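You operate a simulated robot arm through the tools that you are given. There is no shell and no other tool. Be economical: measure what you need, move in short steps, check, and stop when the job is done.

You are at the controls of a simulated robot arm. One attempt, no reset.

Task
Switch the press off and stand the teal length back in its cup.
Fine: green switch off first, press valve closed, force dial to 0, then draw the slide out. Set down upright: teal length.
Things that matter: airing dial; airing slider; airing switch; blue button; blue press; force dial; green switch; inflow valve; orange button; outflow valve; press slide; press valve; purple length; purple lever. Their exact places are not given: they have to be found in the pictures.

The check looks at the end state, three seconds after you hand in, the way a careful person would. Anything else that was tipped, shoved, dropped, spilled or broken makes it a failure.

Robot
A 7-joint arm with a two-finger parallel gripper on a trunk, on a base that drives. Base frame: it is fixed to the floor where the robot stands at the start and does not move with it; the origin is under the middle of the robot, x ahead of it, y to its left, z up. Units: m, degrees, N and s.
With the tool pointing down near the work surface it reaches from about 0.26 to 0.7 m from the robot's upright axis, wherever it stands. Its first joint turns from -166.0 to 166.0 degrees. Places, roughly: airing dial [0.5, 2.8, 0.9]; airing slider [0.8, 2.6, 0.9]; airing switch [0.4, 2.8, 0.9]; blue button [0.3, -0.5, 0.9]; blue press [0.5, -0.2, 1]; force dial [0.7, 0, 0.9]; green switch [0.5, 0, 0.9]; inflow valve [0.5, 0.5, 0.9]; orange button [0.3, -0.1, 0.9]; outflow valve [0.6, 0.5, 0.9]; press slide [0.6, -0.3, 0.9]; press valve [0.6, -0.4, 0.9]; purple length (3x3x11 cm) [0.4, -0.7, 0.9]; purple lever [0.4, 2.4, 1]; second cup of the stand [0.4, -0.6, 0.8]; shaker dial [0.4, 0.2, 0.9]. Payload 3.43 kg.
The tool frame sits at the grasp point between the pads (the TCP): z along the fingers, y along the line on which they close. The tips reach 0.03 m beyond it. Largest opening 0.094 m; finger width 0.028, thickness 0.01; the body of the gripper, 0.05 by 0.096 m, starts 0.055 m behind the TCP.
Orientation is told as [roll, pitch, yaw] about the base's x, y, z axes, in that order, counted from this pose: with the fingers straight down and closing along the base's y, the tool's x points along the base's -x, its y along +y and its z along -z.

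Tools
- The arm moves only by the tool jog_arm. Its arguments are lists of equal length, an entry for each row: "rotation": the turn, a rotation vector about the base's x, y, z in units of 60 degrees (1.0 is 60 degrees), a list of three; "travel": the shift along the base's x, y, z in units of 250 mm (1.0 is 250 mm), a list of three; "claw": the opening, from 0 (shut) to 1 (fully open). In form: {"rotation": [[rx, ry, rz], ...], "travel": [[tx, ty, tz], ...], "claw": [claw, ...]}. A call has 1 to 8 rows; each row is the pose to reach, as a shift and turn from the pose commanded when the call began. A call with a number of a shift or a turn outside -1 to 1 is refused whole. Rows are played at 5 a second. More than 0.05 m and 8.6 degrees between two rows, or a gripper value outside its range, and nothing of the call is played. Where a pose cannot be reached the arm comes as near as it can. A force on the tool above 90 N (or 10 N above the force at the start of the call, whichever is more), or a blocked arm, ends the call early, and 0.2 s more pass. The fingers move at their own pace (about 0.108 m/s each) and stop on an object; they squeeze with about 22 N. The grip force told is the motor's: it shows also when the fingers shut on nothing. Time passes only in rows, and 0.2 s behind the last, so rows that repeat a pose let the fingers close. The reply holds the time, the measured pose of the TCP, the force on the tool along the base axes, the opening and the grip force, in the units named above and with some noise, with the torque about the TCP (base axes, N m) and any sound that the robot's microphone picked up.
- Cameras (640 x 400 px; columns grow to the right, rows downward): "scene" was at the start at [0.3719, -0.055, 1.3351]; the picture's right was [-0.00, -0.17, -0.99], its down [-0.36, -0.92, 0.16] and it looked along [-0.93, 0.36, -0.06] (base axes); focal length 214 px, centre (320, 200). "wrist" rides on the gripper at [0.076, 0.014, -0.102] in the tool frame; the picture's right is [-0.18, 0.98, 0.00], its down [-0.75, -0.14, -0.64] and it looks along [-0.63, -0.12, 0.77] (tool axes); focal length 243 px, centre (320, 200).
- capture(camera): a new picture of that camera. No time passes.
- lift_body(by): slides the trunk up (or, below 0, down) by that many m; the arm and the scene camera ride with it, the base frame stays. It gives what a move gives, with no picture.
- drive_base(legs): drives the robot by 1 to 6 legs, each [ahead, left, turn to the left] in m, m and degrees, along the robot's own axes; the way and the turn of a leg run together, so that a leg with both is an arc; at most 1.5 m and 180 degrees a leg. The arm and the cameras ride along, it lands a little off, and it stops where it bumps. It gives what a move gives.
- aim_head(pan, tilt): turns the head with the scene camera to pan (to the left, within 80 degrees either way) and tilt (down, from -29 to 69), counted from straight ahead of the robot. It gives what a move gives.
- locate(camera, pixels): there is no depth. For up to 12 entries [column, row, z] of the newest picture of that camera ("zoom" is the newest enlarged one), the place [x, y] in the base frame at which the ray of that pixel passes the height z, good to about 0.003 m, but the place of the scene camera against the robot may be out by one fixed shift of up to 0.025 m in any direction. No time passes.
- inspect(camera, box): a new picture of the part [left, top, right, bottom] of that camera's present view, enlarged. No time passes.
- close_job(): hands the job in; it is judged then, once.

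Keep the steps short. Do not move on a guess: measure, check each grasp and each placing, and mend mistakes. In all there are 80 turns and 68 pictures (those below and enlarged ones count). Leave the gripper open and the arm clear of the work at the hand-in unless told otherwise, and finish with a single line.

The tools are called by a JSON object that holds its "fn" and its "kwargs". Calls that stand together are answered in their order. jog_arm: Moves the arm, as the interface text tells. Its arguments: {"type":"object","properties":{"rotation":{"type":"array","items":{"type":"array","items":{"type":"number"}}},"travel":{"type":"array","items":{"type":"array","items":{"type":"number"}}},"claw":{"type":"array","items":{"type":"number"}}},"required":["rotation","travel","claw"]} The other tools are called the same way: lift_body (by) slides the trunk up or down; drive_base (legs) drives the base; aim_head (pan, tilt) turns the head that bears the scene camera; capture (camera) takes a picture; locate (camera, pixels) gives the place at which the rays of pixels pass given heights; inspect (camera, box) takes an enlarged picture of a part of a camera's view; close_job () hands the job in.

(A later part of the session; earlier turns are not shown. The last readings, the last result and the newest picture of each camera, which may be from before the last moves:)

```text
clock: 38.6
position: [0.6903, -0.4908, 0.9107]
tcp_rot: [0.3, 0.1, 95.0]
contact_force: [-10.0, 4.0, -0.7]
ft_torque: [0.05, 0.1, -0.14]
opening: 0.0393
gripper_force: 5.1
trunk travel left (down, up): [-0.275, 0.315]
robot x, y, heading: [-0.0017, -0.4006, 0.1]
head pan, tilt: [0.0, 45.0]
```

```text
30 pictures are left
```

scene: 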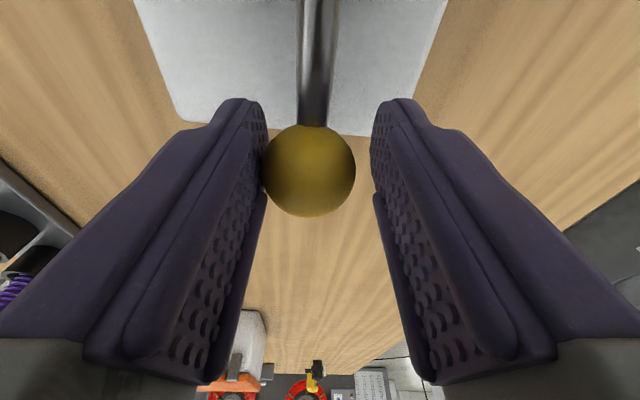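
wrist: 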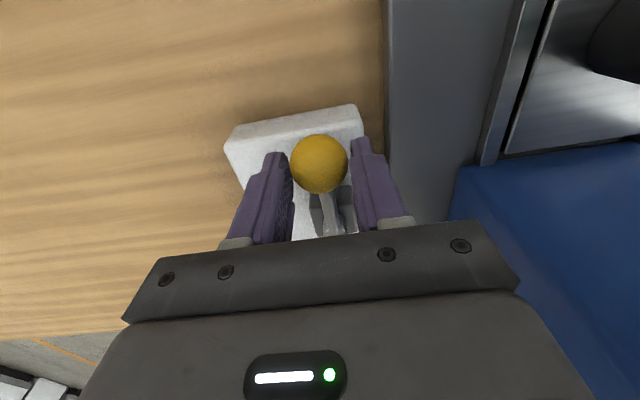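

It reached the stop (10 N push back at about 90°). I'll release, lift straight up, and look.

{"fn": "jog_arm", "kwargs": {"rotation": [[0, 0, -0.05], [0, 0, -0.05], [0, 0, -0.05], [0, 0, -0.05], [0, 0, -0.05]], "travel": [[-0.02, 0, 0], [-0.02, 0, 0.1], [-0.02, 0, 0.28], [-0.02, 0, 0.46], [-0.02, 0, 0.6]], "claw": [0.5, 0.5, 0.5, 0.5, 0.5]}}

{"fn": "jog_arm", "kwargs": {"rotation": [[0, 0, -0.14], [0, 0, -0.28], [0, 0, -0.42], [0, 0, -0.56], [0, 0, -0.7], [0, 0, -0.84], [0, 0, -0.98]], "travel": [[-0.1, 0, 0.0], [-0.2, 0, 0.0], [-0.3, 0, 0.0], [-0.4, 0, 0.1], [-0.5, 0, 0.2], [-0.6, 0.1, 0.3], [-0.7, 0.15, 0.4]], "claw": [0.5, 0.5, 0.5, 0.5, 0.5, 0.5, 0.5]}}

{"fn": "aim_head", "kwargs": {"pan": 0, "tilt": 0}}

{"fn": "capture", "kwargs": {"camera": "scene"}}

```text
clock: 39.8
position: [0.686, -0.4929, 1.0587]
tcp_rot: [0.2, 0.1, 92.0]
contact_force: [0.7, 0.7, 0.3]
ft_torque: [0.02, 0.0, -0.01]
opening: 0.047
gripper_force: 0.1
trunk travel left (down, up): [-0.275, 0.315]
robot x, y, heading: [-0.0028, -0.4044, -0.1]
head pan, tilt: [0.0, 45.0]
```

```text
clock: 41.4
position: [0.5107, -0.4535, 1.1612]
tcp_rot: [0.2, 0.0, 33.0]
contact_force: [-0.9, 0.1, 0.7]
ft_torque: [-0.02, 0.01, 0.02]
opening: 0.0468
gripper_force: 0.1
trunk travel left (down, up): [-0.275, 0.315]
robot x, y, heading: [-0.0018, -0.4028, -0.2]
head pan, tilt: [0.0, 45.0]
```

```text
clock: 42.5
position: [0.512, -0.4543, 1.1609]
tcp_rot: [0.2, 0.1, 33.2]
contact_force: [-0.5, -0.1, 0.0]
ft_torque: [-0.01, -0.03, 0.0]
opening: 0.0468
gripper_force: 0.2
trunk travel left (down, up): [-0.275, 0.315]
robot x, y, heading: [-0.0022, -0.3997, 0.3]
head pan, tilt: [0.0, 0.0]
```

```text
29 pictures are left
```

scene: 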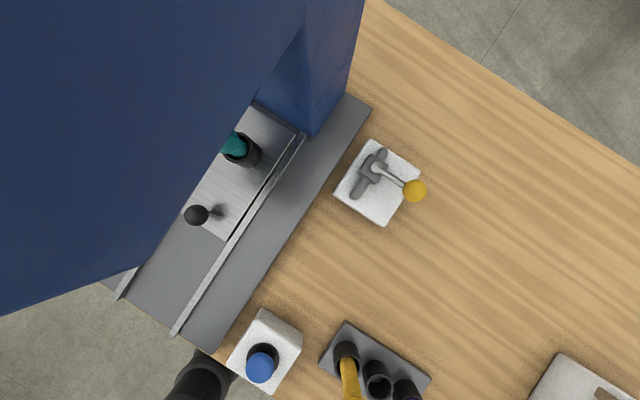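

The valve handle now lies across the pipe, so it's closed. I'll retract the arm, turn the tool back to yaw 0, and drive left to reach the force dial.

{"fn": "jog_arm", "kwargs": {"rotation": [[0, 0, -0.13], [0, 0, -0.26], [0, 0, -0.4], [0, 0, -0.54], [0, 0, -0.55]], "travel": [[-0.15, 0, 0.06], [-0.3, 0, 0.14], [-0.45, 0, 0.22], [-0.58, 0, 0.3], [-0.6, 0, 0.32]], "claw": [0.5, 0.5, 0.5, 0.5, 0.5]}}

{"fn": "drive_base", "kwargs": {"legs": [[0.0, 0.28, 0]]}}

{"fn": "jog_arm", "kwargs": {"rotation": [[0, 0, 0], [0, 0, 0], [0, 0, 0], [0, 0, 0], [0, 0, 0]], "travel": [[0, 0.18, 0], [0, 0.36, 0], [0, 0.5, 0], [0, 0.5, 0], [0, 0.5, 0]], "claw": [0.5, 0.5, 0.5, 0.5, 0.5]}}

```text
clock: 43.8
position: [0.3612, -0.4538, 1.2398]
tcp_rot: [0.2, 0.2, 0.0]
contact_force: [-0.9, 0.1, 0.0]
ft_torque: [-0.03, 0.04, -0.02]
opening: 0.0469
gripper_force: 0.1
trunk travel left (down, up): [-0.275, 0.315]
robot x, y, heading: [0.0001, -0.3984, -0.2]
head pan, tilt: [0.0, 0.0]
```

```text
clock: 45.7
position: [0.3616, -0.1748, 1.2399]
tcp_rot: [0.1, -0.1, 0.2]
contact_force: [-0.6, -1.0, 0.0]
ft_torque: [-0.03, 0.0, -0.01]
opening: 0.0472
gripper_force: 0.1
trunk travel left (down, up): [-0.275, 0.315]
robot x, y, heading: [0.0023, -0.1205, 0.1]
head pan, tilt: [0.0, 0.0]
```

```text
clock: 46.9
position: [0.3617, -0.0492, 1.2406]
tcp_rot: [0.2, 0.0, 0.1]
contact_force: [0.5, -0.6, 0.4]
ft_torque: [-0.02, -0.03, 0.01]
opening: 0.0466
gripper_force: 0.1
trunk travel left (down, up): [-0.275, 0.315]
robot x, y, heading: [-0.0033, -0.1198, 0.3]
head pan, tilt: [0.0, 0.0]
```

{"fn": "jog_arm", "kwargs": {"rotation": [[0, 0, 0], [0, 0, 0], [0, 0, 0], [0, 0, 0], [0, 0, 0], [0, 0, 0], [0, 0, 0]], "travel": [[0.12, 0, -0.14], [0.24, 0, -0.28], [0.36, 0, -0.42], [0.48, 0, -0.56], [0.6, 0, -0.7], [0.72, 0, -0.8], [0.8, 0, -0.84]], "claw": [0.8, 0.8, 0.8, 0.8, 0.8, 0.8, 0.8]}}

{"fn": "capture", "kwargs": {"camera": "wrist"}}

{"fn": "capture", "kwargs": {"camera": "scene"}}

```text
clock: 48.5
position: [0.562, -0.0489, 1.0298]
tcp_rot: [0.2, 0.1, 0.2]
contact_force: [0.5, 0.4, -0.5]
ft_torque: [-0.01, 0.0, 0.0]
opening: 0.0752
gripper_force: 0.1
trunk travel left (down, up): [-0.275, 0.315]
robot x, y, heading: [0.001, -0.1218, -0.0]
head pan, tilt: [0.0, 0.0]
```

```text
28 pictures are left
```

wrist: 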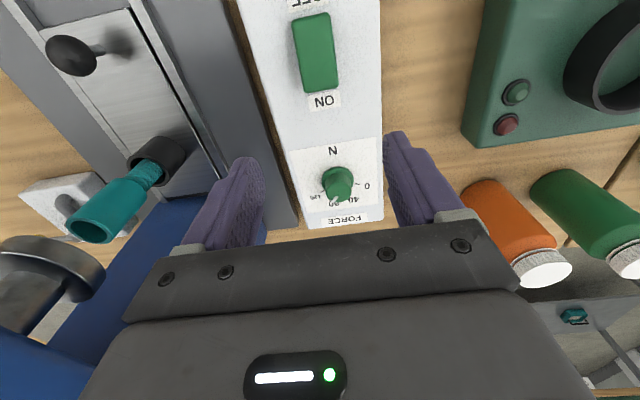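

```text
27 pictures are left
```

scene: 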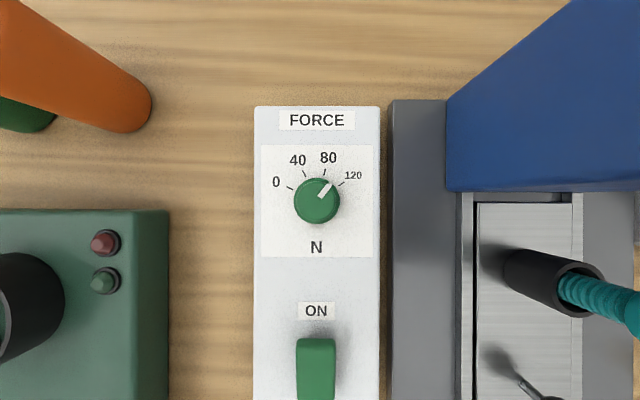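

The dial is seen square-on: centre (316,201), pointer at about 54°, 0 tick at about 152°. It needs roughly +98° counter-clockwise.

{"fn": "inspect", "kwargs": {"camera": "scene", "box": [256, 140, 376, 260]}}

{"fn": "locate", "kwargs": {"camera": "wrist", "pixels": [[337, 183, 0.88], [337, 183, 0.9], [337, 183, 0.91]]}}

{"fn": "locate", "kwargs": {"camera": "scene", "pixels": [[316, 201, 0.88], [316, 201, 0.9], [316, 201, 0.91], [293, 201, 0.9], [340, 201, 0.9]]}}

```text
3.33 times, centred on (316, 200) of scene
```

zoom: 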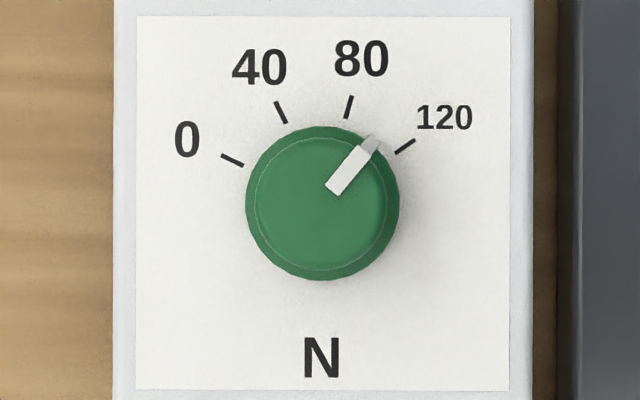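

```text
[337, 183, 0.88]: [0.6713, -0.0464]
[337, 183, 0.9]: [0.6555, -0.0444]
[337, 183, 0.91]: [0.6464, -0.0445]
```

```text
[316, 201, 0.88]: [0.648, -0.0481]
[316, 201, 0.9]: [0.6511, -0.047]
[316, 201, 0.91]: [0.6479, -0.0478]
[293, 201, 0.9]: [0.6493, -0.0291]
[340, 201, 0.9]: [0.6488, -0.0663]
```

The pointer reads about 104. I'll turn the tool to yaw −45° while moving above the dial, ready for the long turn.

{"fn": "jog_arm", "kwargs": {"rotation": [[0, 0, -0.125], [0, 0, -0.25], [0, 0, -0.375], [0, 0, -0.5], [0, 0, -0.625], [0, 0, -0.75], [0, 0, -0.75]], "travel": [[0.1, 0.0, 0], [0.2, 0.008, 0], [0.3, 0.008, 0], [0.432, 0.008, -0.02], [0.432, 0.008, -0.16], [0.432, 0.008, -0.3], [0.432, 0.008, -0.3]], "claw": [0.8, 0.8, 0.8, 0.8, 0.8, 0.8, 0.8]}}

{"fn": "aim_head", "kwargs": {"pan": 0, "tilt": 45}}

{"fn": "capture", "kwargs": {"camera": "scene"}}

{"fn": "capture", "kwargs": {"camera": "wrist"}}

```text
clock: 50.1
position: [0.6697, -0.0469, 0.9558]
tcp_rot: [0.2, -0.1, -44.9]
contact_force: [0.5, -0.1, 0.6]
ft_torque: [0.01, -0.03, 0.01]
opening: 0.0754
gripper_force: 0.0
trunk travel left (down, up): [-0.275, 0.315]
robot x, y, heading: [-0.0015, -0.1221, -0.1]
head pan, tilt: [0.0, 0.0]
```

```text
clock: 51.2
position: [0.6709, -0.0458, 0.955]
tcp_rot: [0.2, 0.1, -44.7]
contact_force: [-0.2, 0.0, 0.8]
ft_torque: [0.0, 0.03, 0.0]
opening: 0.0751
gripper_force: 0.1
trunk travel left (down, up): [-0.275, 0.315]
robot x, y, heading: [-0.0005, -0.1206, 0.1]
head pan, tilt: [0.0, 45.0]
```

```text
25 pictures are left
```

scene: 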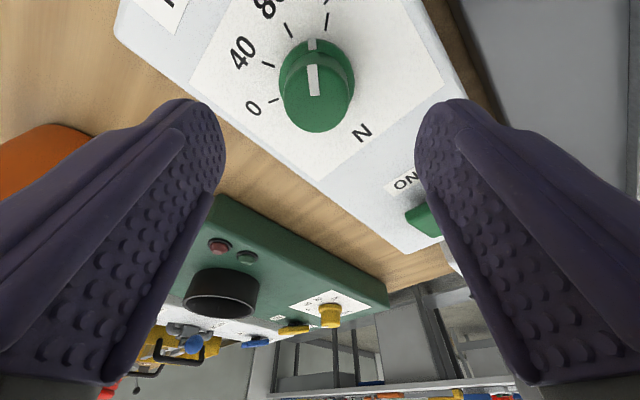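

```text
24 pictures are left
```

wrist: 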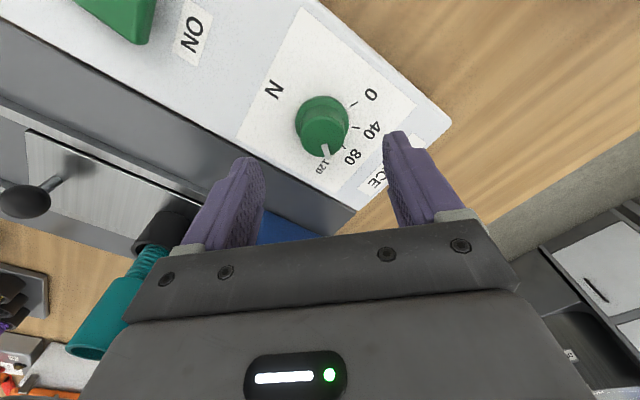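

Alignment over the dial is good. I'll descend with force watched.

{"fn": "jog_arm", "kwargs": {"rotation": [[0, 0, 0], [0, 0, 0], [0, 0, 0], [0, 0, 0]], "travel": [[0, 0, -0.06], [0, 0, -0.11], [0, 0, -0.15], [0, 0, -0.15]], "claw": [0.65, 0.65, 0.65, 0.65]}}

{"fn": "capture", "kwargs": {"camera": "scene"}}

```text
clock: 52.2
position: [0.6699, -0.0461, 0.9176]
tcp_rot: [0.1, -0.1, -44.8]
contact_force: [0.7, -0.5, 0.3]
ft_torque: [0.01, -0.01, 0.01]
opening: 0.0612
gripper_force: 0.2
trunk travel left (down, up): [-0.275, 0.315]
robot x, y, heading: [-0.001, -0.1212, 0.2]
head pan, tilt: [0.0, 45.0]
```

```text
23 pictures are left
```

scene: 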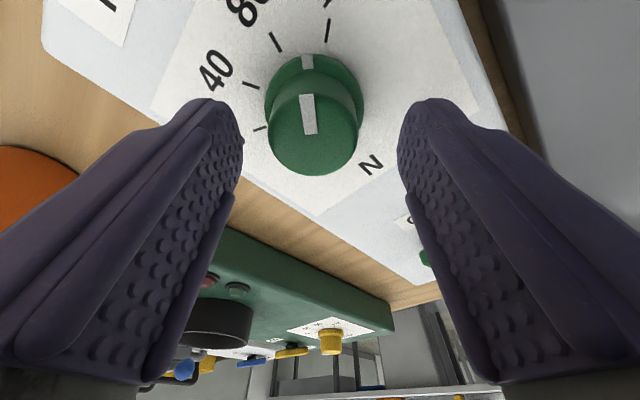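

{"fn": "jog_arm", "kwargs": {"rotation": [[0, 0, 0], [0, 0, 0], [0, 0, 0], [0, 0, 0], [0, 0, 0]], "travel": [[0, 0, -0.02], [0, 0, -0.035], [0, 0, -0.035], [0, 0, -0.035], [0, 0, -0.035]], "claw": [0.6, 0.6, 0.3, 0.2, 0.2]}}

{"fn": "capture", "kwargs": {"camera": "scene"}}

```text
clock: 53.4
position: [0.6703, -0.0456, 0.9101]
tcp_rot: [0.3, -0.1, -44.8]
contact_force: [12.3, 7.8, 9.9]
ft_torque: [0.3, -0.33, -0.04]
opening: 0.0341
gripper_force: 13.1
trunk travel left (down, up): [-0.275, 0.315]
robot x, y, heading: [0.0013, -0.1184, 0.2]
head pan, tilt: [0.0, 45.0]
```

```text
22 pictures are left
```

scene: 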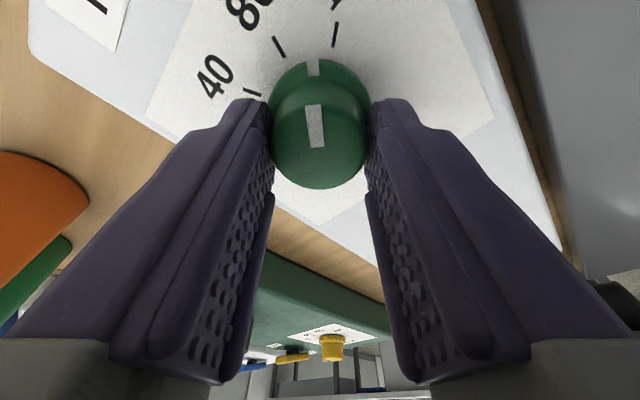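

The dial is gripped, with a small sideways load. I'll shift 2 mm to relieve it and turn +52°.

{"fn": "jog_arm", "kwargs": {"rotation": [[0, 0, 0], [0, 0, 0.124], [0, 0, 0.248], [0, 0, 0.371], [0, 0, 0.495], [0, 0, 0.619], [0, 0, 0.743], [0, 0, 0.867]], "travel": [[0.008, 0.006, 0], [0.008, 0.006, 0], [0.008, 0.006, 0], [0.008, 0.006, 0], [0.008, 0.006, 0], [0.008, 0.006, 0], [0.008, 0.006, 0], [0.008, 0.006, 0]], "claw": [0, 0, 0, 0, 0, 0, 0, 0]}}

{"fn": "capture", "kwargs": {"camera": "scene"}}

```text
clock: 55.2
position: [0.6718, -0.0445, 0.9104]
tcp_rot: [0.2, -0.1, 7.4]
contact_force: [7.4, 4.1, 21.4]
ft_torque: [-0.47, -0.28, 0.01]
opening: 0.0336
gripper_force: 45.5
trunk travel left (down, up): [-0.275, 0.315]
robot x, y, heading: [-0.003, -0.125, -0.0]
head pan, tilt: [0.0, 45.0]
```

```text
21 pictures are left
```

scene: 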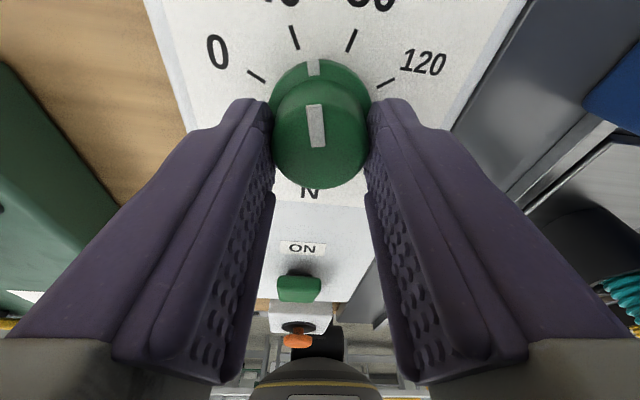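

The dial turns with the gripper and the pointer is now between 40 and 80. I'll turn another 52°.

{"fn": "jog_arm", "kwargs": {"rotation": [[0, 0, 0.124], [0, 0, 0.248], [0, 0, 0.371], [0, 0, 0.495], [0, 0, 0.619], [0, 0, 0.743], [0, 0, 0.867], [0, 0, 0.867]], "travel": [[0, 0, 0], [0, 0, 0], [0, 0, 0], [0, 0, 0], [0, 0, 0], [0, 0, 0], [0, 0, 0], [0, 0, 0]], "claw": [0, 0, 0, 0, 0, 0, 0, 0]}}

{"fn": "capture", "kwargs": {"camera": "scene"}}

```text
clock: 57.0
position: [0.6718, -0.0464, 0.9112]
tcp_rot: [0.0, 0.1, 59.3]
contact_force: [12.9, 4.0, 23.7]
ft_torque: [0.28, -0.88, -0.33]
opening: 0.0334
gripper_force: 45.6
trunk travel left (down, up): [-0.275, 0.315]
robot x, y, heading: [0.0018, -0.1192, 0.2]
head pan, tilt: [0.0, 45.0]
```

```text
20 pictures are left
```

scene: 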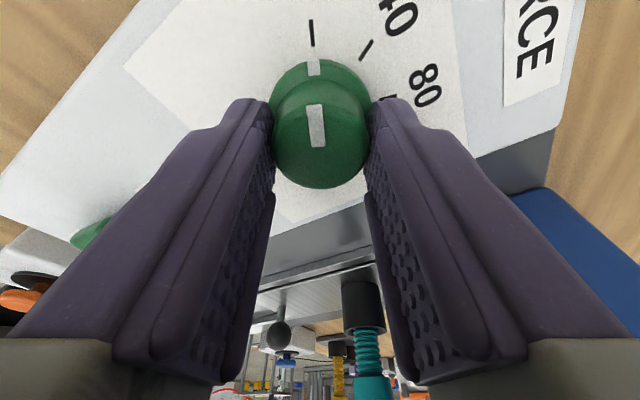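

The pointer lines up with the 0 tick. I'll release, lift, and check from above.

{"fn": "jog_arm", "kwargs": {"rotation": [[0, 0, 0], [0, 0, 0], [0, 0, 0], [0, 0, 0], [0, 0, 0]], "travel": [[0, 0, 0], [0, 0, 0], [0, 0, 0.15], [0, 0, 0.33], [0, 0, 0.5]], "claw": [0.6, 0.6, 0.6, 0.6, 0.6]}}

{"fn": "jog_arm", "kwargs": {"rotation": [[0, 0, -0.14], [0, 0, -0.28], [0, 0, -0.42], [0, 0, -0.56], [0, 0, -0.7], [0, 0, -0.84], [0, 0, -0.98]], "travel": [[-0.1, 0, 0], [-0.2, 0, 0], [-0.28, 0, 0.0], [-0.36, 0, 0.0], [-0.43, 0, 0], [-0.43, 0, 0], [-0.43, 0, 0]], "claw": [0.6, 0.6, 0.6, 0.6, 0.6, 0.6, 0.6]}}

{"fn": "aim_head", "kwargs": {"pan": 0, "tilt": 0}}

{"fn": "inspect", "kwargs": {"camera": "scene", "box": [240, 120, 480, 280]}}

```text
clock: 58.2
position: [0.671, -0.0458, 1.0349]
tcp_rot: [0.2, 0.0, 59.3]
contact_force: [-0.5, 0.6, 1.1]
ft_torque: [0.01, 0.01, 0.04]
opening: 0.0565
gripper_force: 0.0
trunk travel left (down, up): [-0.275, 0.315]
robot x, y, heading: [-0.0001, -0.122, 0.1]
head pan, tilt: [0.0, 45.0]
```

```text
clock: 59.8
position: [0.564, -0.0456, 1.0332]
tcp_rot: [0.3, -0.1, 0.4]
contact_force: [-0.1, 0.5, 0.2]
ft_torque: [0.0, -0.01, -0.01]
opening: 0.0566
gripper_force: 0.0
trunk travel left (down, up): [-0.275, 0.315]
robot x, y, heading: [0.0043, -0.1237, 0.1]
head pan, tilt: [0.0, 45.0]
```

```text
clock: 60.9
position: [0.5629, -0.0456, 1.0339]
tcp_rot: [0.3, 0.0, 0.5]
contact_force: [0.2, 0.2, -1.1]
ft_torque: [0.03, -0.01, 0.01]
opening: 0.0563
gripper_force: 0.0
trunk travel left (down, up): [-0.275, 0.315]
robot x, y, heading: [0.0003, -0.1237, -0.1]
head pan, tilt: [0.0, 0.0]
```

```text
2.50 times, centred on (360, 200) of scene
```

zoom: 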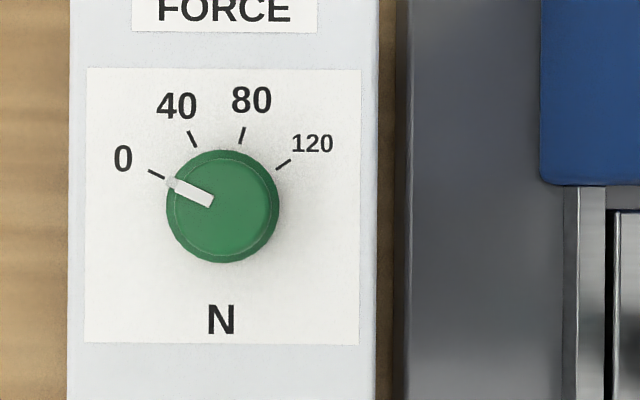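

The dial reads 0. Next is the slide. I'll back away and come in front of the slide knob with the tool tilted 30°, leaning away from the press head.

{"fn": "jog_arm", "kwargs": {"rotation": [[0, 0, 0], [0, 0, 0], [0, 0, 0], [0, 0, 0], [0, 0, 0]], "travel": [[-0.18, 0, 0], [-0.36, 0, 0], [-0.54, 0, 0.0], [-0.72, 0, 0.0], [-0.88, 0, 0]], "claw": [0.6, 0.6, 0.6, 0.6, 0.6]}}

{"fn": "jog_arm", "kwargs": {"rotation": [[0, 0, 0], [0, -0.12, 0], [0, -0.24, 0], [0, -0.36, 0], [0, -0.5, 0], [0, -0.5, 0]], "travel": [[0, -0.18, 0], [0, -0.36, 0], [0, -0.54, 0.0], [0, -0.72, 0], [0, -0.83, 0], [0, -0.83, 0]], "claw": [0.6, 0.6, 0.6, 0.6, 0.6, 0.6]}}

{"fn": "capture", "kwargs": {"camera": "wrist"}}

{"fn": "capture", "kwargs": {"camera": "scene"}}

```text
clock: 62.1
position: [0.343, -0.0451, 1.0347]
tcp_rot: [0.2, 0.0, 0.6]
contact_force: [0.7, 0.0, 0.0]
ft_torque: [-0.02, 0.03, 0.02]
opening: 0.0566
gripper_force: 0.0
trunk travel left (down, up): [-0.275, 0.315]
robot x, y, heading: [0.0006, -0.1253, 0.4]
head pan, tilt: [0.0, 0.0]
```

```text
clock: 63.5
position: [0.3596, -0.2614, 1.0298]
tcp_rot: [-0.1, -30.0, 0.6]
contact_force: [-0.2, 0.0, -0.1]
ft_torque: [-0.03, -0.01, 0.02]
opening: 0.0562
gripper_force: 0.0
out of reach, approached as far as the arm can: row 4, 5, 6
trunk travel left (down, up): [-0.275, 0.315]
robot x, y, heading: [0.0014, -0.124, 0.3]
head pan, tilt: [0.0, 0.0]
```

```text
18 pictures are left
```

wrist: 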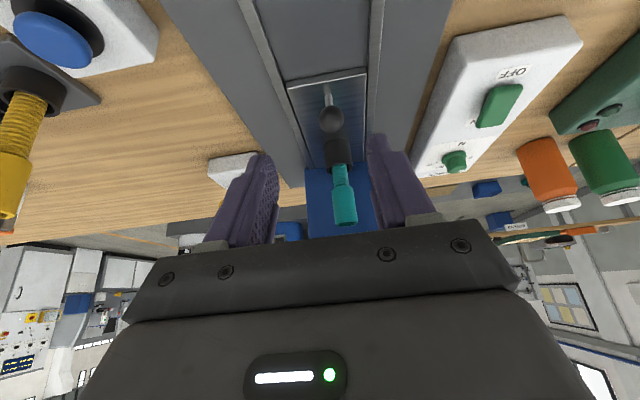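

```text
17 pictures are left
```

scene: 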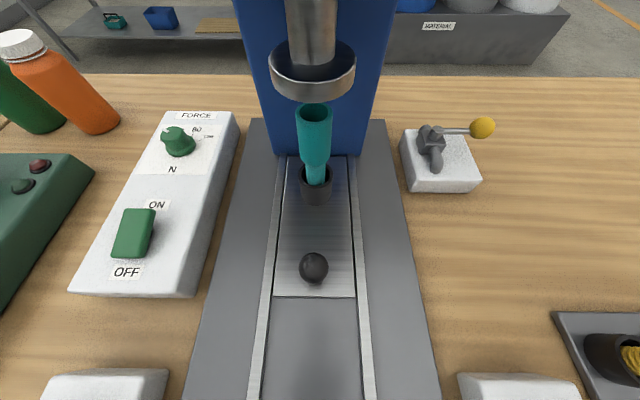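

The view is very clear: the ram has lifted off the teal piece and the knob is at (313,267). I'll measure it.

{"fn": "locate", "kwargs": {"camera": "wrist", "pixels": [[332, 119, 0.88], [332, 119, 0.9], [332, 119, 0.92], [328, 90, 0.87], [345, 205, 0.98], [345, 205, 0.94], [345, 205, 0.96]]}}

{"fn": "locate", "kwargs": {"camera": "scene", "pixels": [[313, 267, 0.88], [313, 267, 0.9], [313, 267, 0.92], [313, 297, 0.865], [314, 118, 0.98], [314, 118, 0.96], [314, 118, 0.94], [316, 200, 0.87]]}}

```text
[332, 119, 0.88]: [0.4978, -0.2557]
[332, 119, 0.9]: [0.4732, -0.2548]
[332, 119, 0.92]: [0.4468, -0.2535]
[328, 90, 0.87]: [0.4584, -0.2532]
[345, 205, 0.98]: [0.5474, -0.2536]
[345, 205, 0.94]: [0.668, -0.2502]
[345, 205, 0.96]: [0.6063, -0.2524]
```

```text
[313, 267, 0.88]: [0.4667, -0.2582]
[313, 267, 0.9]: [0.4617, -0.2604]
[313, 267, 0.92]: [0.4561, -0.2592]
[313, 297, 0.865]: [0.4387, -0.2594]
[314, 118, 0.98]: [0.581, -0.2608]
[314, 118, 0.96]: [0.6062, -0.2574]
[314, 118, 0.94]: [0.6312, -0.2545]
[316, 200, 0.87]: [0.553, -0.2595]
```

The knob is at about (0.480,-0.256,0.895). I'll approach along the tilted tool axis to just short of it and check the pose.

{"fn": "jog_arm", "kwargs": {"rotation": [[0, 0, 0], [0, 0, 0], [0, 0, 0]], "travel": [[0.15, 0.01, -0.1], [0.3, 0.02, -0.2], [0.3, 0.02, -0.2]], "claw": [0.6, 0.6, 0.6]}}

```text
clock: 64.3
position: [0.4357, -0.2592, 0.9799]
tcp_rot: [-0.1, -30.0, 0.6]
contact_force: [0.9, 1.0, -0.6]
ft_torque: [0.0, 0.07, 0.01]
opening: 0.0565
gripper_force: 0.2
trunk travel left (down, up): [-0.275, 0.315]
robot x, y, heading: [0.0014, -0.1219, 0.2]
head pan, tilt: [0.0, 0.0]
```

{"fn": "jog_arm", "kwargs": {"rotation": [[0, 0, 0], [0, 0, 0], [0, 0, 0]], "travel": [[0.08, 0.012, -0.15], [0.157, 0.012, -0.3], [0.157, 0.012, -0.3]], "claw": [0.6, 0.6, 0.6]}}

{"fn": "aim_head", "kwargs": {"pan": 0, "tilt": 40}}

{"fn": "capture", "kwargs": {"camera": "scene"}}

{"fn": "capture", "kwargs": {"camera": "wrist"}}

```text
clock: 65.1
position: [0.474, -0.255, 0.9029]
tcp_rot: [-0.1, -30.0, 0.4]
contact_force: [-0.6, -0.4, 0.1]
ft_torque: [0.0, -0.03, -0.03]
opening: 0.0564
gripper_force: 0.0
trunk travel left (down, up): [-0.275, 0.315]
robot x, y, heading: [-0.0005, -0.1216, -0.2]
head pan, tilt: [0.0, 0.0]
```

```text
clock: 66.2
position: [0.4735, -0.2545, 0.9043]
tcp_rot: [-0.2, -29.9, 0.7]
contact_force: [0.2, 0.4, 0.5]
ft_torque: [0.0, 0.03, 0.0]
opening: 0.0563
gripper_force: 0.0
trunk travel left (down, up): [-0.275, 0.315]
robot x, y, heading: [-0.0018, -0.1238, -0.0]
head pan, tilt: [0.0, 40.0]
```

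```text
16 pictures are left
```

scene: 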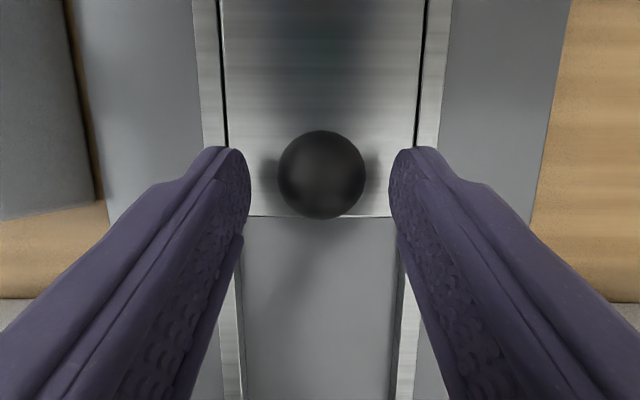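

```text
15 pictures are left
```

wrist: 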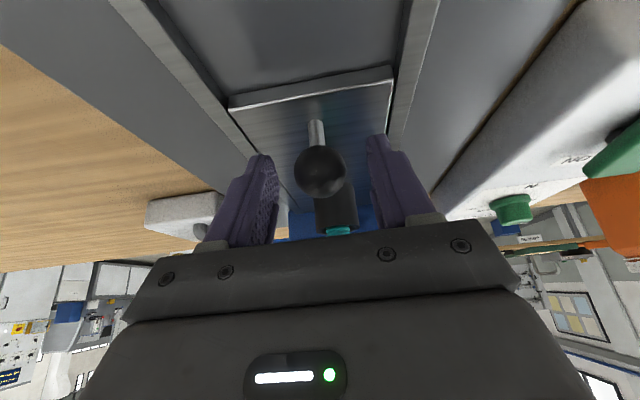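

The knob is centred between the fingers. I'll close on it and pull gently toward the robot.

{"fn": "jog_arm", "kwargs": {"rotation": [[0, 0, 0], [0, 0, 0], [0, 0, 0], [0, 0, 0], [0, 0, 0], [0, 0, 0], [0, 0, 0], [0, 0, 0]], "travel": [[0, 0, 0], [0, 0, 0], [0, 0, 0], [-0.03, 0, 0], [-0.08, 0, 0], [-0.14, 0, 0], [-0.2, 0, 0], [-0.26, 0, 0]], "claw": [0.1, 0.1, 0.1, 0.1, 0.1, 0.1, 0.1, 0.1]}}

{"fn": "capture", "kwargs": {"camera": "scene"}}

```text
clock: 68.0
position: [0.4088, -0.2549, 0.9041]
tcp_rot: [0.0, -29.8, 0.5]
contact_force: [-1.7, -1.3, -13.9]
ft_torque: [0.15, -0.38, -0.03]
opening: 0.0316
gripper_force: 45.1
trunk travel left (down, up): [-0.275, 0.315]
robot x, y, heading: [-0.0014, -0.123, 0.2]
head pan, tilt: [0.0, 40.0]
```

```text
14 pictures are left
```

scene: 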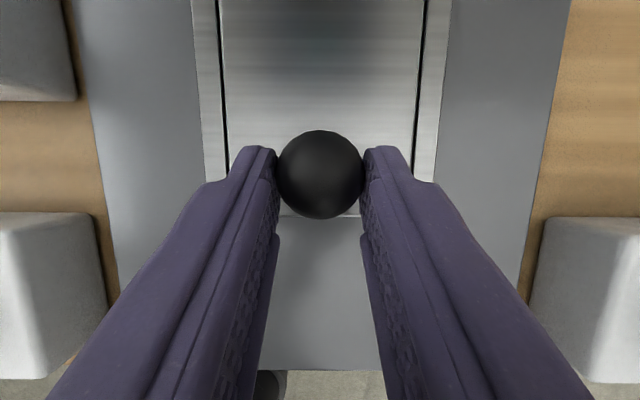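

The slide follows smoothly. I'll continue the pull.

{"fn": "jog_arm", "kwargs": {"rotation": [[0, 0, 0], [0, 0, 0], [0, 0, 0], [0, 0, 0]], "travel": [[-0.05, 0, 0], [-0.1, 0, 0], [-0.15, 0, 0], [-0.17, 0, 0]], "claw": [0.1, 0.1, 0.1, 0.1]}}

{"fn": "aim_head", "kwargs": {"pan": 0, "tilt": 0}}

{"fn": "capture", "kwargs": {"camera": "scene"}}

```text
clock: 69.0
position: [0.3665, -0.2554, 0.9043]
tcp_rot: [-0.1, -29.8, 0.4]
contact_force: [1.6, 0.7, -25.5]
ft_torque: [0.04, -0.02, -0.06]
opening: 0.0318
gripper_force: 45.2
trunk travel left (down, up): [-0.275, 0.315]
robot x, y, heading: [-0.0018, -0.1247, 0.1]
head pan, tilt: [0.0, 40.0]
```

```text
clock: 70.1
position: [0.3662, -0.255, 0.9048]
tcp_rot: [-0.2, -29.9, 0.5]
contact_force: [-0.9, 1.8, -25.8]
ft_torque: [0.02, 0.51, 0.03]
opening: 0.0316
gripper_force: 44.8
trunk travel left (down, up): [-0.275, 0.315]
robot x, y, heading: [0.0018, -0.1259, 0.2]
head pan, tilt: [0.0, 0.0]
```

```text
13 pictures are left
```

scene: 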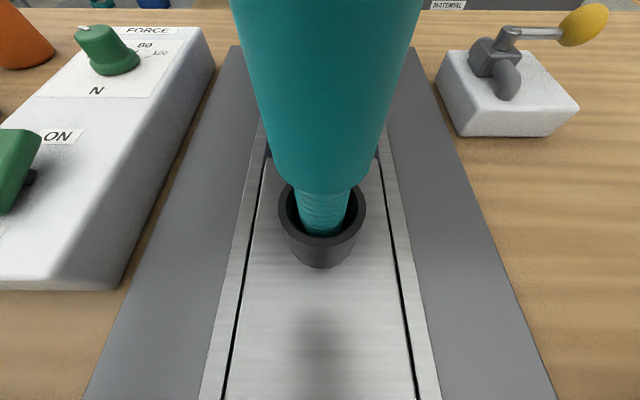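

The slide moved about 0.11 m and hasn't met its stop, but the arm is near its inner reach limit. I'll open, drive back 0.12 m, and return to the same knob spot.

{"fn": "jog_arm", "kwargs": {"rotation": [[0, 0, 0], [0, 0, 0], [0, 0, 0]], "travel": [[0, 0, 0], [0, 0, 0], [0, 0, 0]], "claw": [0.6, 0.6, 0.6]}}

{"fn": "drive_base", "kwargs": {"legs": [[-0.12, 0, 0]]}}

```text
clock: 70.9
position: [0.3673, -0.2558, 0.9054]
tcp_rot: [-0.1, -30.0, 0.5]
contact_force: [-0.2, -0.2, -0.5]
ft_torque: [-0.02, 0.02, -0.04]
opening: 0.0564
gripper_force: 0.0
trunk travel left (down, up): [-0.275, 0.315]
robot x, y, heading: [0.0002, -0.1267, -0.1]
head pan, tilt: [0.0, 0.0]
```

```text
clock: 72.1
position: [0.2462, -0.2554, 0.9053]
tcp_rot: [-0.1, -30.0, 0.7]
contact_force: [-0.4, 0.0, 0.2]
ft_torque: [-0.01, -0.03, 0.01]
opening: 0.0564
gripper_force: 0.0
trunk travel left (down, up): [-0.275, 0.315]
robot x, y, heading: [-0.1213, -0.1223, 0.2]
head pan, tilt: [0.0, 0.0]
```

Now I'll go forward 0.12 m to the knob and take a picture to confirm.

{"fn": "jog_arm", "kwargs": {"rotation": [[0, 0, 0], [0, 0, 0], [0, 0, 0], [0, 0, 0]], "travel": [[0.16, 0, 0], [0.32, 0, 0], [0.484, 0, 0], [0.484, 0, 0]], "claw": [0.6, 0.6, 0.6, 0.6]}}

{"fn": "capture", "kwargs": {"camera": "wrist"}}

```text
clock: 73.1
position: [0.3678, -0.2563, 0.9031]
tcp_rot: [-0.1, -30.0, 0.5]
contact_force: [0.2, 0.7, 0.7]
ft_torque: [-0.03, 0.0, 0.02]
opening: 0.0563
gripper_force: 0.1
trunk travel left (down, up): [-0.275, 0.315]
robot x, y, heading: [-0.1185, -0.1249, 0.1]
head pan, tilt: [0.0, 0.0]
```

```text
12 pictures are left
```

wrist: 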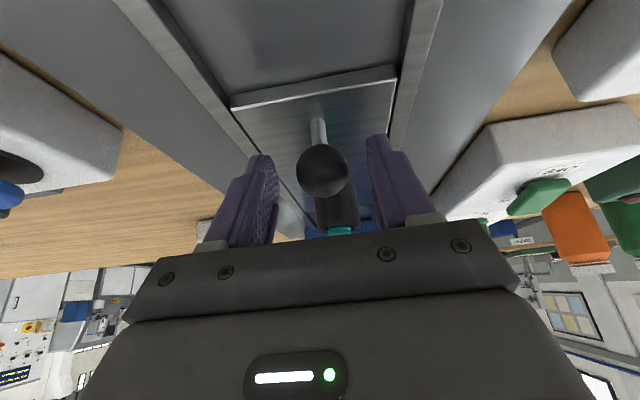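

I'll grip the knob and pull on in small steps.

{"fn": "jog_arm", "kwargs": {"rotation": [[0, 0, 0], [0, 0, 0], [0, 0, 0], [0, 0, 0], [0, 0, 0], [0, 0, 0], [0, 0, 0], [0, 0, 0]], "travel": [[0, 0, 0], [0, 0, 0], [0, 0, 0], [-0.03, 0, 0], [-0.06, 0, 0], [-0.1, 0, 0], [-0.14, 0, 0], [-0.16, 0, 0]], "claw": [0.1, 0.1, 0.1, 0.1, 0.1, 0.1, 0.1, 0.1]}}

```text
clock: 74.9
position: [0.3281, -0.2559, 0.9033]
tcp_rot: [-0.2, -29.8, 0.5]
contact_force: [0.6, 4.8, -16.8]
ft_torque: [0.11, -0.23, 0.12]
opening: 0.0315
gripper_force: 45.0
trunk travel left (down, up): [-0.275, 0.315]
robot x, y, heading: [-0.1185, -0.1251, 0.1]
head pan, tilt: [0.0, 0.0]
```

{"fn": "jog_arm", "kwargs": {"rotation": [[0, 0, 0], [0, 0, 0], [0, 0, 0], [0, 0, 0], [0, 0, 0]], "travel": [[-0.02, 0, 0], [-0.04, 0, 0], [-0.06, 0, 0], [-0.08, 0, 0], [-0.08, 0, 0]], "claw": [0.1, 0.1, 0.1, 0.1, 0.1]}}

{"fn": "capture", "kwargs": {"camera": "wrist"}}

```text
clock: 76.1
position: [0.3081, -0.2538, 0.9046]
tcp_rot: [-0.1, -29.9, 0.6]
contact_force: [0.4, 4.4, -23.0]
ft_torque: [0.0, 0.17, 0.04]
opening: 0.0314
gripper_force: 44.8
trunk travel left (down, up): [-0.275, 0.315]
robot x, y, heading: [-0.1193, -0.1215, 0.1]
head pan, tilt: [0.0, 0.0]
```

```text
11 pictures are left
```

wrist: 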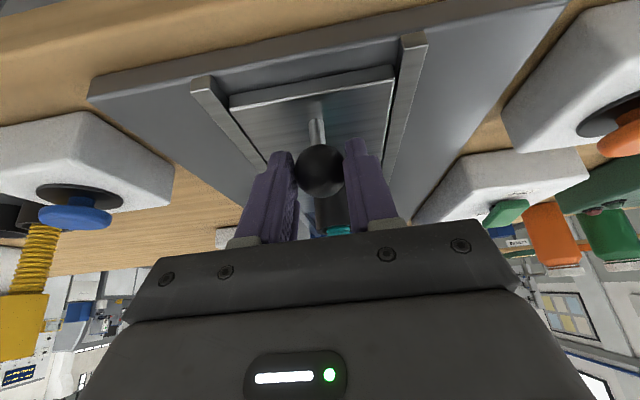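

The slide front is now close to the rails' front end. I'll pull a further 1.5 cm, watching for the stop.

{"fn": "jog_arm", "kwargs": {"rotation": [[0, 0, 0], [0, 0, 0], [0, 0, 0], [0, 0, 0]], "travel": [[-0.02, 0, 0], [-0.04, 0, 0], [-0.06, 0, 0], [-0.06, 0, 0]], "claw": [0.1, 0.1, 0.1, 0.1]}}

```text
clock: 77.1
position: [0.2978, -0.2568, 0.9043]
tcp_rot: [-0.3, -30.1, 0.6]
contact_force: [29.6, 2.6, -21.0]
ft_torque: [0.03, -0.67, 0.05]
opening: 0.0313
gripper_force: 45.1
trunk travel left (down, up): [-0.275, 0.315]
robot x, y, heading: [-0.1181, -0.1201, 0.1]
head pan, tilt: [0.0, 0.0]
```

The slide is at its stop (30 N push back). I'll release and retreat along the tool axis, then level the tool higher up.

{"fn": "jog_arm", "kwargs": {"rotation": [[0, 0, 0], [0, 0, 0], [0, 0, 0], [0, 0, 0], [0, 0, 0], [0, 0, 0]], "travel": [[0.02, 0, 0], [0.02, 0, 0], [-0.05, 0, 0.12], [-0.12, 0, 0.27], [-0.18, 0, 0.42], [-0.2, 0, 0.6]], "claw": [0.6, 0.6, 0.6, 0.8, 0.8, 0.8]}}

{"fn": "jog_arm", "kwargs": {"rotation": [[0, 0.13, 0], [0, 0.26, 0], [0, 0.39, 0], [0, 0.5, 0], [0, 0.5, 0]], "travel": [[0, 0, 0.1], [0, 0, 0.2], [0, 0, 0.3], [0, 0, 0.4], [0, 0, 0.4]], "claw": [0.8, 0.8, 0.8, 0.8, 0.8]}}

{"fn": "drive_base", "kwargs": {"legs": [[0, -0.28, 0]]}}

```text
clock: 78.5
position: [0.2462, -0.2572, 1.0545]
tcp_rot: [-0.1, -29.9, 0.6]
contact_force: [0.4, 0.3, -1.0]
ft_torque: [-0.05, -0.02, 0.0]
opening: 0.0754
gripper_force: 0.0
out of reach, approached as far as the arm can: row 6
trunk travel left (down, up): [-0.275, 0.315]
robot x, y, heading: [-0.119, -0.1235, -0.2]
head pan, tilt: [0.0, 0.0]
```

```text
clock: 79.7
position: [0.2459, -0.2565, 1.1546]
tcp_rot: [0.2, 0.1, 0.6]
contact_force: [-0.7, 0.2, 0.2]
ft_torque: [-0.01, 0.0, 0.01]
opening: 0.0751
gripper_force: 0.1
trunk travel left (down, up): [-0.275, 0.315]
robot x, y, heading: [-0.1186, -0.1252, 0.1]
head pan, tilt: [0.0, 0.0]
```

```text
clock: 81.7
position: [0.247, -0.5411, 1.1531]
tcp_rot: [0.3, 0.0, 0.6]
contact_force: [-0.3, -0.2, -1.2]
ft_torque: [-0.01, 0.0, 0.01]
opening: 0.0754
gripper_force: 0.0
trunk travel left (down, up): [-0.275, 0.315]
robot x, y, heading: [-0.119, -0.4052, 0.1]
head pan, tilt: [0.0, 0.0]
```

{"fn": "capture", "kwargs": {"camera": "wrist"}}

{"fn": "capture", "kwargs": {"camera": "scene"}}

```text
10 pictures are left
```

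wrist: 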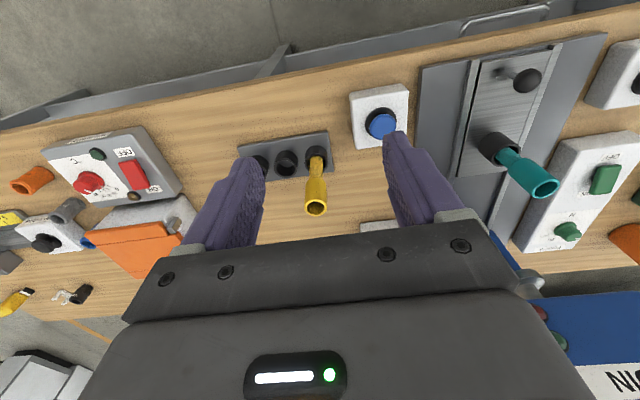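

```text
9 pictures are left
```

scene: 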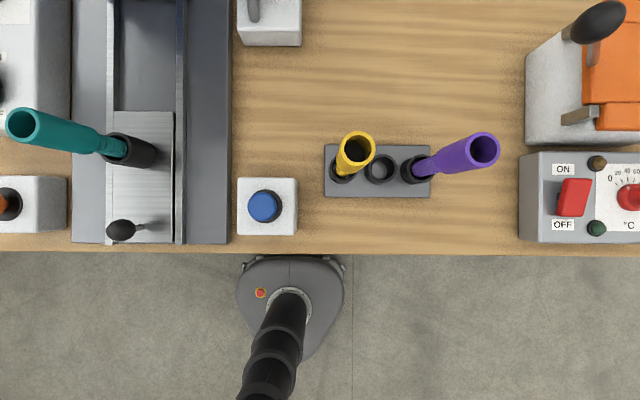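

{"fn": "locate", "kwargs": {"camera": "wrist", "pixels": [[287, 158, 0.85], [287, 158, 0.87], [287, 158, 0.89], [543, 188, 0.95], [543, 188, 0.97], [543, 188, 0.99], [497, 145, 0.89], [497, 145, 0.91], [318, 207, 0.93], [318, 207, 0.95], [318, 207, 0.97]]}}

{"fn": "locate", "kwargs": {"camera": "scene", "pixels": [[380, 170, 0.85], [380, 170, 0.87], [380, 170, 0.89], [24, 126, 0.95], [24, 126, 0.97], [24, 126, 0.99], [116, 148, 0.89], [116, 148, 0.91], [357, 150, 0.93], [357, 150, 0.95], [357, 150, 0.97], [483, 149, 0.95]]}}

{"fn": "inspect", "kwargs": {"camera": "scene", "box": [300, 110, 520, 220]}}

```text
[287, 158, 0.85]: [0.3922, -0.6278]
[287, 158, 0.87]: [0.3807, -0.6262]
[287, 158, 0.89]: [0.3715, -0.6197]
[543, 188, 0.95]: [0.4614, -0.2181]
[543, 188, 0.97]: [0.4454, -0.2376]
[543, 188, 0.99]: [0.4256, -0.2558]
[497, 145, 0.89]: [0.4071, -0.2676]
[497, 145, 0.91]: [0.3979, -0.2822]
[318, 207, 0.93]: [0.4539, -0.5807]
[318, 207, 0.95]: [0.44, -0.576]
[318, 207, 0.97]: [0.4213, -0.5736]
```

```text
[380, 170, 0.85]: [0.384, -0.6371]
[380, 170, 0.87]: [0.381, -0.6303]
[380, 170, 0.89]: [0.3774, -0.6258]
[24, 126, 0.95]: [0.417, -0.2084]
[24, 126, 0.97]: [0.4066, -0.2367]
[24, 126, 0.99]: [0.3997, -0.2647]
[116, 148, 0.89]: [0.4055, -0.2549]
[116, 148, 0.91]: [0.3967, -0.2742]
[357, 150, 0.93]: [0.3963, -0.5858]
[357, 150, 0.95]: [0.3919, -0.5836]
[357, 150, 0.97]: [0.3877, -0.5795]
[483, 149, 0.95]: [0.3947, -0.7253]
```

```text
2.91 times, centred on (410, 165) of scene
```

zoom: 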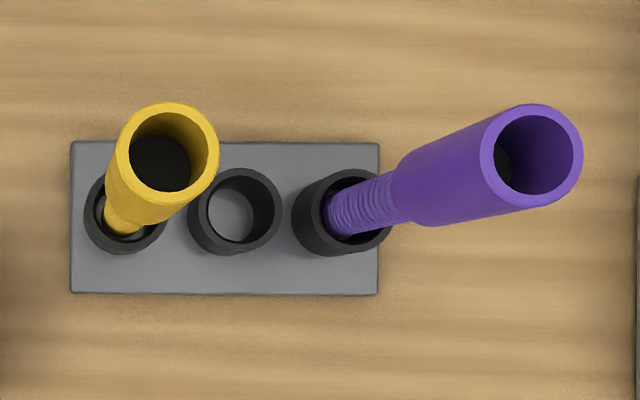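

The teal top is near (0.42,-0.256,0.988), and the second cup is empty between yellow and purple. I'll use yaw 90° so that the fingers straddle along x and miss the neighbours. First I'll move so the scene camera sits above the teal piece.

{"fn": "jog_arm", "kwargs": {"rotation": [[0, 0, 0.14], [0, 0, 0.28], [0, 0, 0.42], [0, 0, 0.56], [0, 0, 0.7], [0, 0, 0.84], [0, 0, 0.98]], "travel": [[0.1, 0.11, 0], [0.2, 0.22, 0], [0.3, 0.33, 0], [0.4, 0.44, 0], [0.5, 0.55, 0], [0.6, 0.66, 0], [0.692, 0.78, 0]], "claw": [0.8, 0.8, 0.8, 0.8, 0.8, 0.8, 0.8]}}

{"fn": "jog_arm", "kwargs": {"rotation": [[0, 0, 0.14], [0, 0, 0.28], [0, 0, 0.42], [0, 0, 0.51], [0, 0, 0.51]], "travel": [[0, 0, 0], [0, 0, 0], [0, 0, 0], [0, 0, 0], [0, 0, 0]], "claw": [0.8, 0.8, 0.8, 0.8, 0.8]}}

{"fn": "capture", "kwargs": {"camera": "scene"}}

```text
clock: 83.3
position: [0.4211, -0.3431, 1.1542]
tcp_rot: [0.2, 0.1, 59.4]
contact_force: [0.3, 0.4, -1.7]
ft_torque: [-0.03, 0.02, -0.02]
opening: 0.0752
gripper_force: 0.1
trunk travel left (down, up): [-0.275, 0.315]
robot x, y, heading: [-0.1226, -0.4049, 0.0]
head pan, tilt: [0.0, 0.0]
```

```text
clock: 84.5
position: [0.4192, -0.3454, 1.1529]
tcp_rot: [0.2, -0.1, 90.0]
contact_force: [0.1, 0.4, 0.3]
ft_torque: [0.01, 0.02, 0.0]
opening: 0.0753
gripper_force: 0.1
trunk travel left (down, up): [-0.275, 0.315]
robot x, y, heading: [-0.1225, -0.4032, 0.3]
head pan, tilt: [0.0, 0.0]
```

```text
7 pictures are left
```

scene: 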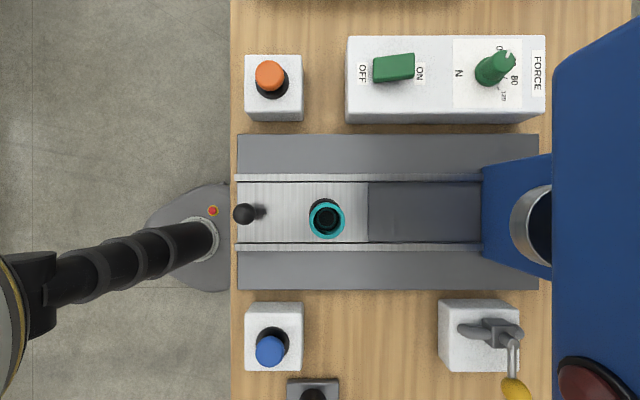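

{"fn": "locate", "kwargs": {"camera": "scene", "pixels": [[327, 219, 0.96], [327, 219, 0.99], [320, 200, 0.96], [245, 213, 0.89], [395, 67, 0.88], [325, 213, 0.9]]}}

{"fn": "capture", "kwargs": {"camera": "wrist"}}

```text
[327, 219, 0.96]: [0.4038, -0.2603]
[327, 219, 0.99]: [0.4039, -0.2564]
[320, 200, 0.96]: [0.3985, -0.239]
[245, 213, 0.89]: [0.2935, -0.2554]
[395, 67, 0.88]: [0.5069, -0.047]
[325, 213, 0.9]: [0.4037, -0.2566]
```

```text
6 pictures are left
```

wrist: 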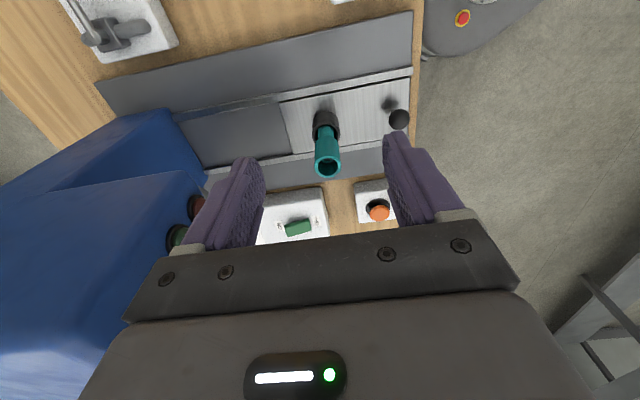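

{"fn": "locate", "kwargs": {"camera": "wrist", "pixels": [[328, 166, 0.95], [328, 166, 0.97], [328, 166, 0.99], [399, 119, 0.89], [325, 118, 0.9], [297, 226, 0.885]]}}

```text
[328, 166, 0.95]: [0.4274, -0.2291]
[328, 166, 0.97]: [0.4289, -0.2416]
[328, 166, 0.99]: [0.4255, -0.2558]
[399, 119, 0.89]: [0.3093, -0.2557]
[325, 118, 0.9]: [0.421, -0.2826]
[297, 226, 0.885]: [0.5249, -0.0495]
```

The teal top is at (0.426,-0.257,0.988). I'll move over it, descend around the wide part, and check before gripping.

{"fn": "jog_arm", "kwargs": {"rotation": [[0, 0, 0], [0, 0, 0], [0, 0, 0], [0, 0, 0], [0, 0, 0], [0, 0, 0], [0, 0, 0], [0, 0, 0]], "travel": [[0.027, 0.18, 0], [0.027, 0.354, 0], [0.027, 0.354, -0.15], [0.027, 0.354, -0.3], [0.027, 0.354, -0.45], [0.027, 0.354, -0.58], [0.027, 0.354, -0.68], [0.027, 0.354, -0.764]], "claw": [0.8, 0.8, 0.8, 0.8, 0.8, 0.8, 0.8, 0.8]}}

{"fn": "capture", "kwargs": {"camera": "wrist"}}

```text
clock: 86.3
position: [0.4267, -0.2551, 0.9625]
tcp_rot: [0.1, 0.0, 89.8]
contact_force: [0.0, -0.5, -0.2]
ft_torque: [-0.01, 0.01, -0.01]
opening: 0.075
gripper_force: 0.1
trunk travel left (down, up): [-0.275, 0.315]
robot x, y, heading: [-0.1211, -0.4045, 0.4]
head pan, tilt: [0.0, 0.0]
```

```text
5 pictures are left
```

wrist: 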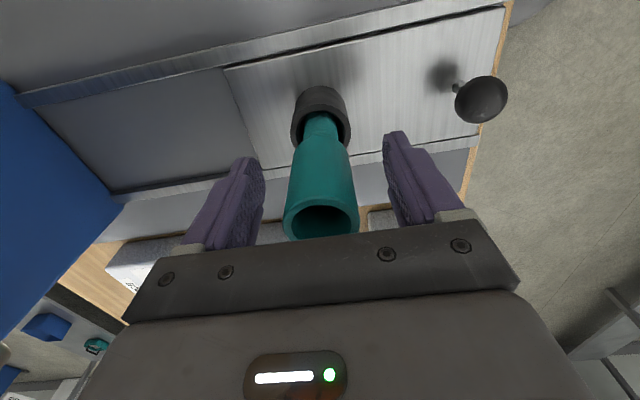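

The teal piece is centred between the fingers. I'll close and lift straight up.

{"fn": "jog_arm", "kwargs": {"rotation": [[0, 0, 0], [0, 0, 0], [0, 0, 0], [0, 0, 0], [0, 0, 0], [0, 0, 0], [0, 0, 0], [0, 0, 0]], "travel": [[0, 0, 0], [0, 0, 0], [0, 0, 0], [0, 0, 0.08], [0, 0, 0.2], [0, 0, 0.36], [0, 0, 0.52], [0, 0, 0.6]], "claw": [0.1, 0.1, 0.1, 0.1, 0.1, 0.1, 0.1, 0.1]}}

```text
clock: 88.1
position: [0.425, -0.2575, 1.1136]
tcp_rot: [0.2, 0.1, 89.9]
contact_force: [-0.1, -0.6, -0.4]
ft_torque: [0.03, -0.01, -0.02]
opening: 0.0332
gripper_force: 21.6
trunk travel left (down, up): [-0.275, 0.315]
robot x, y, heading: [-0.1218, -0.4016, 0.1]
head pan, tilt: [0.0, 0.0]
```

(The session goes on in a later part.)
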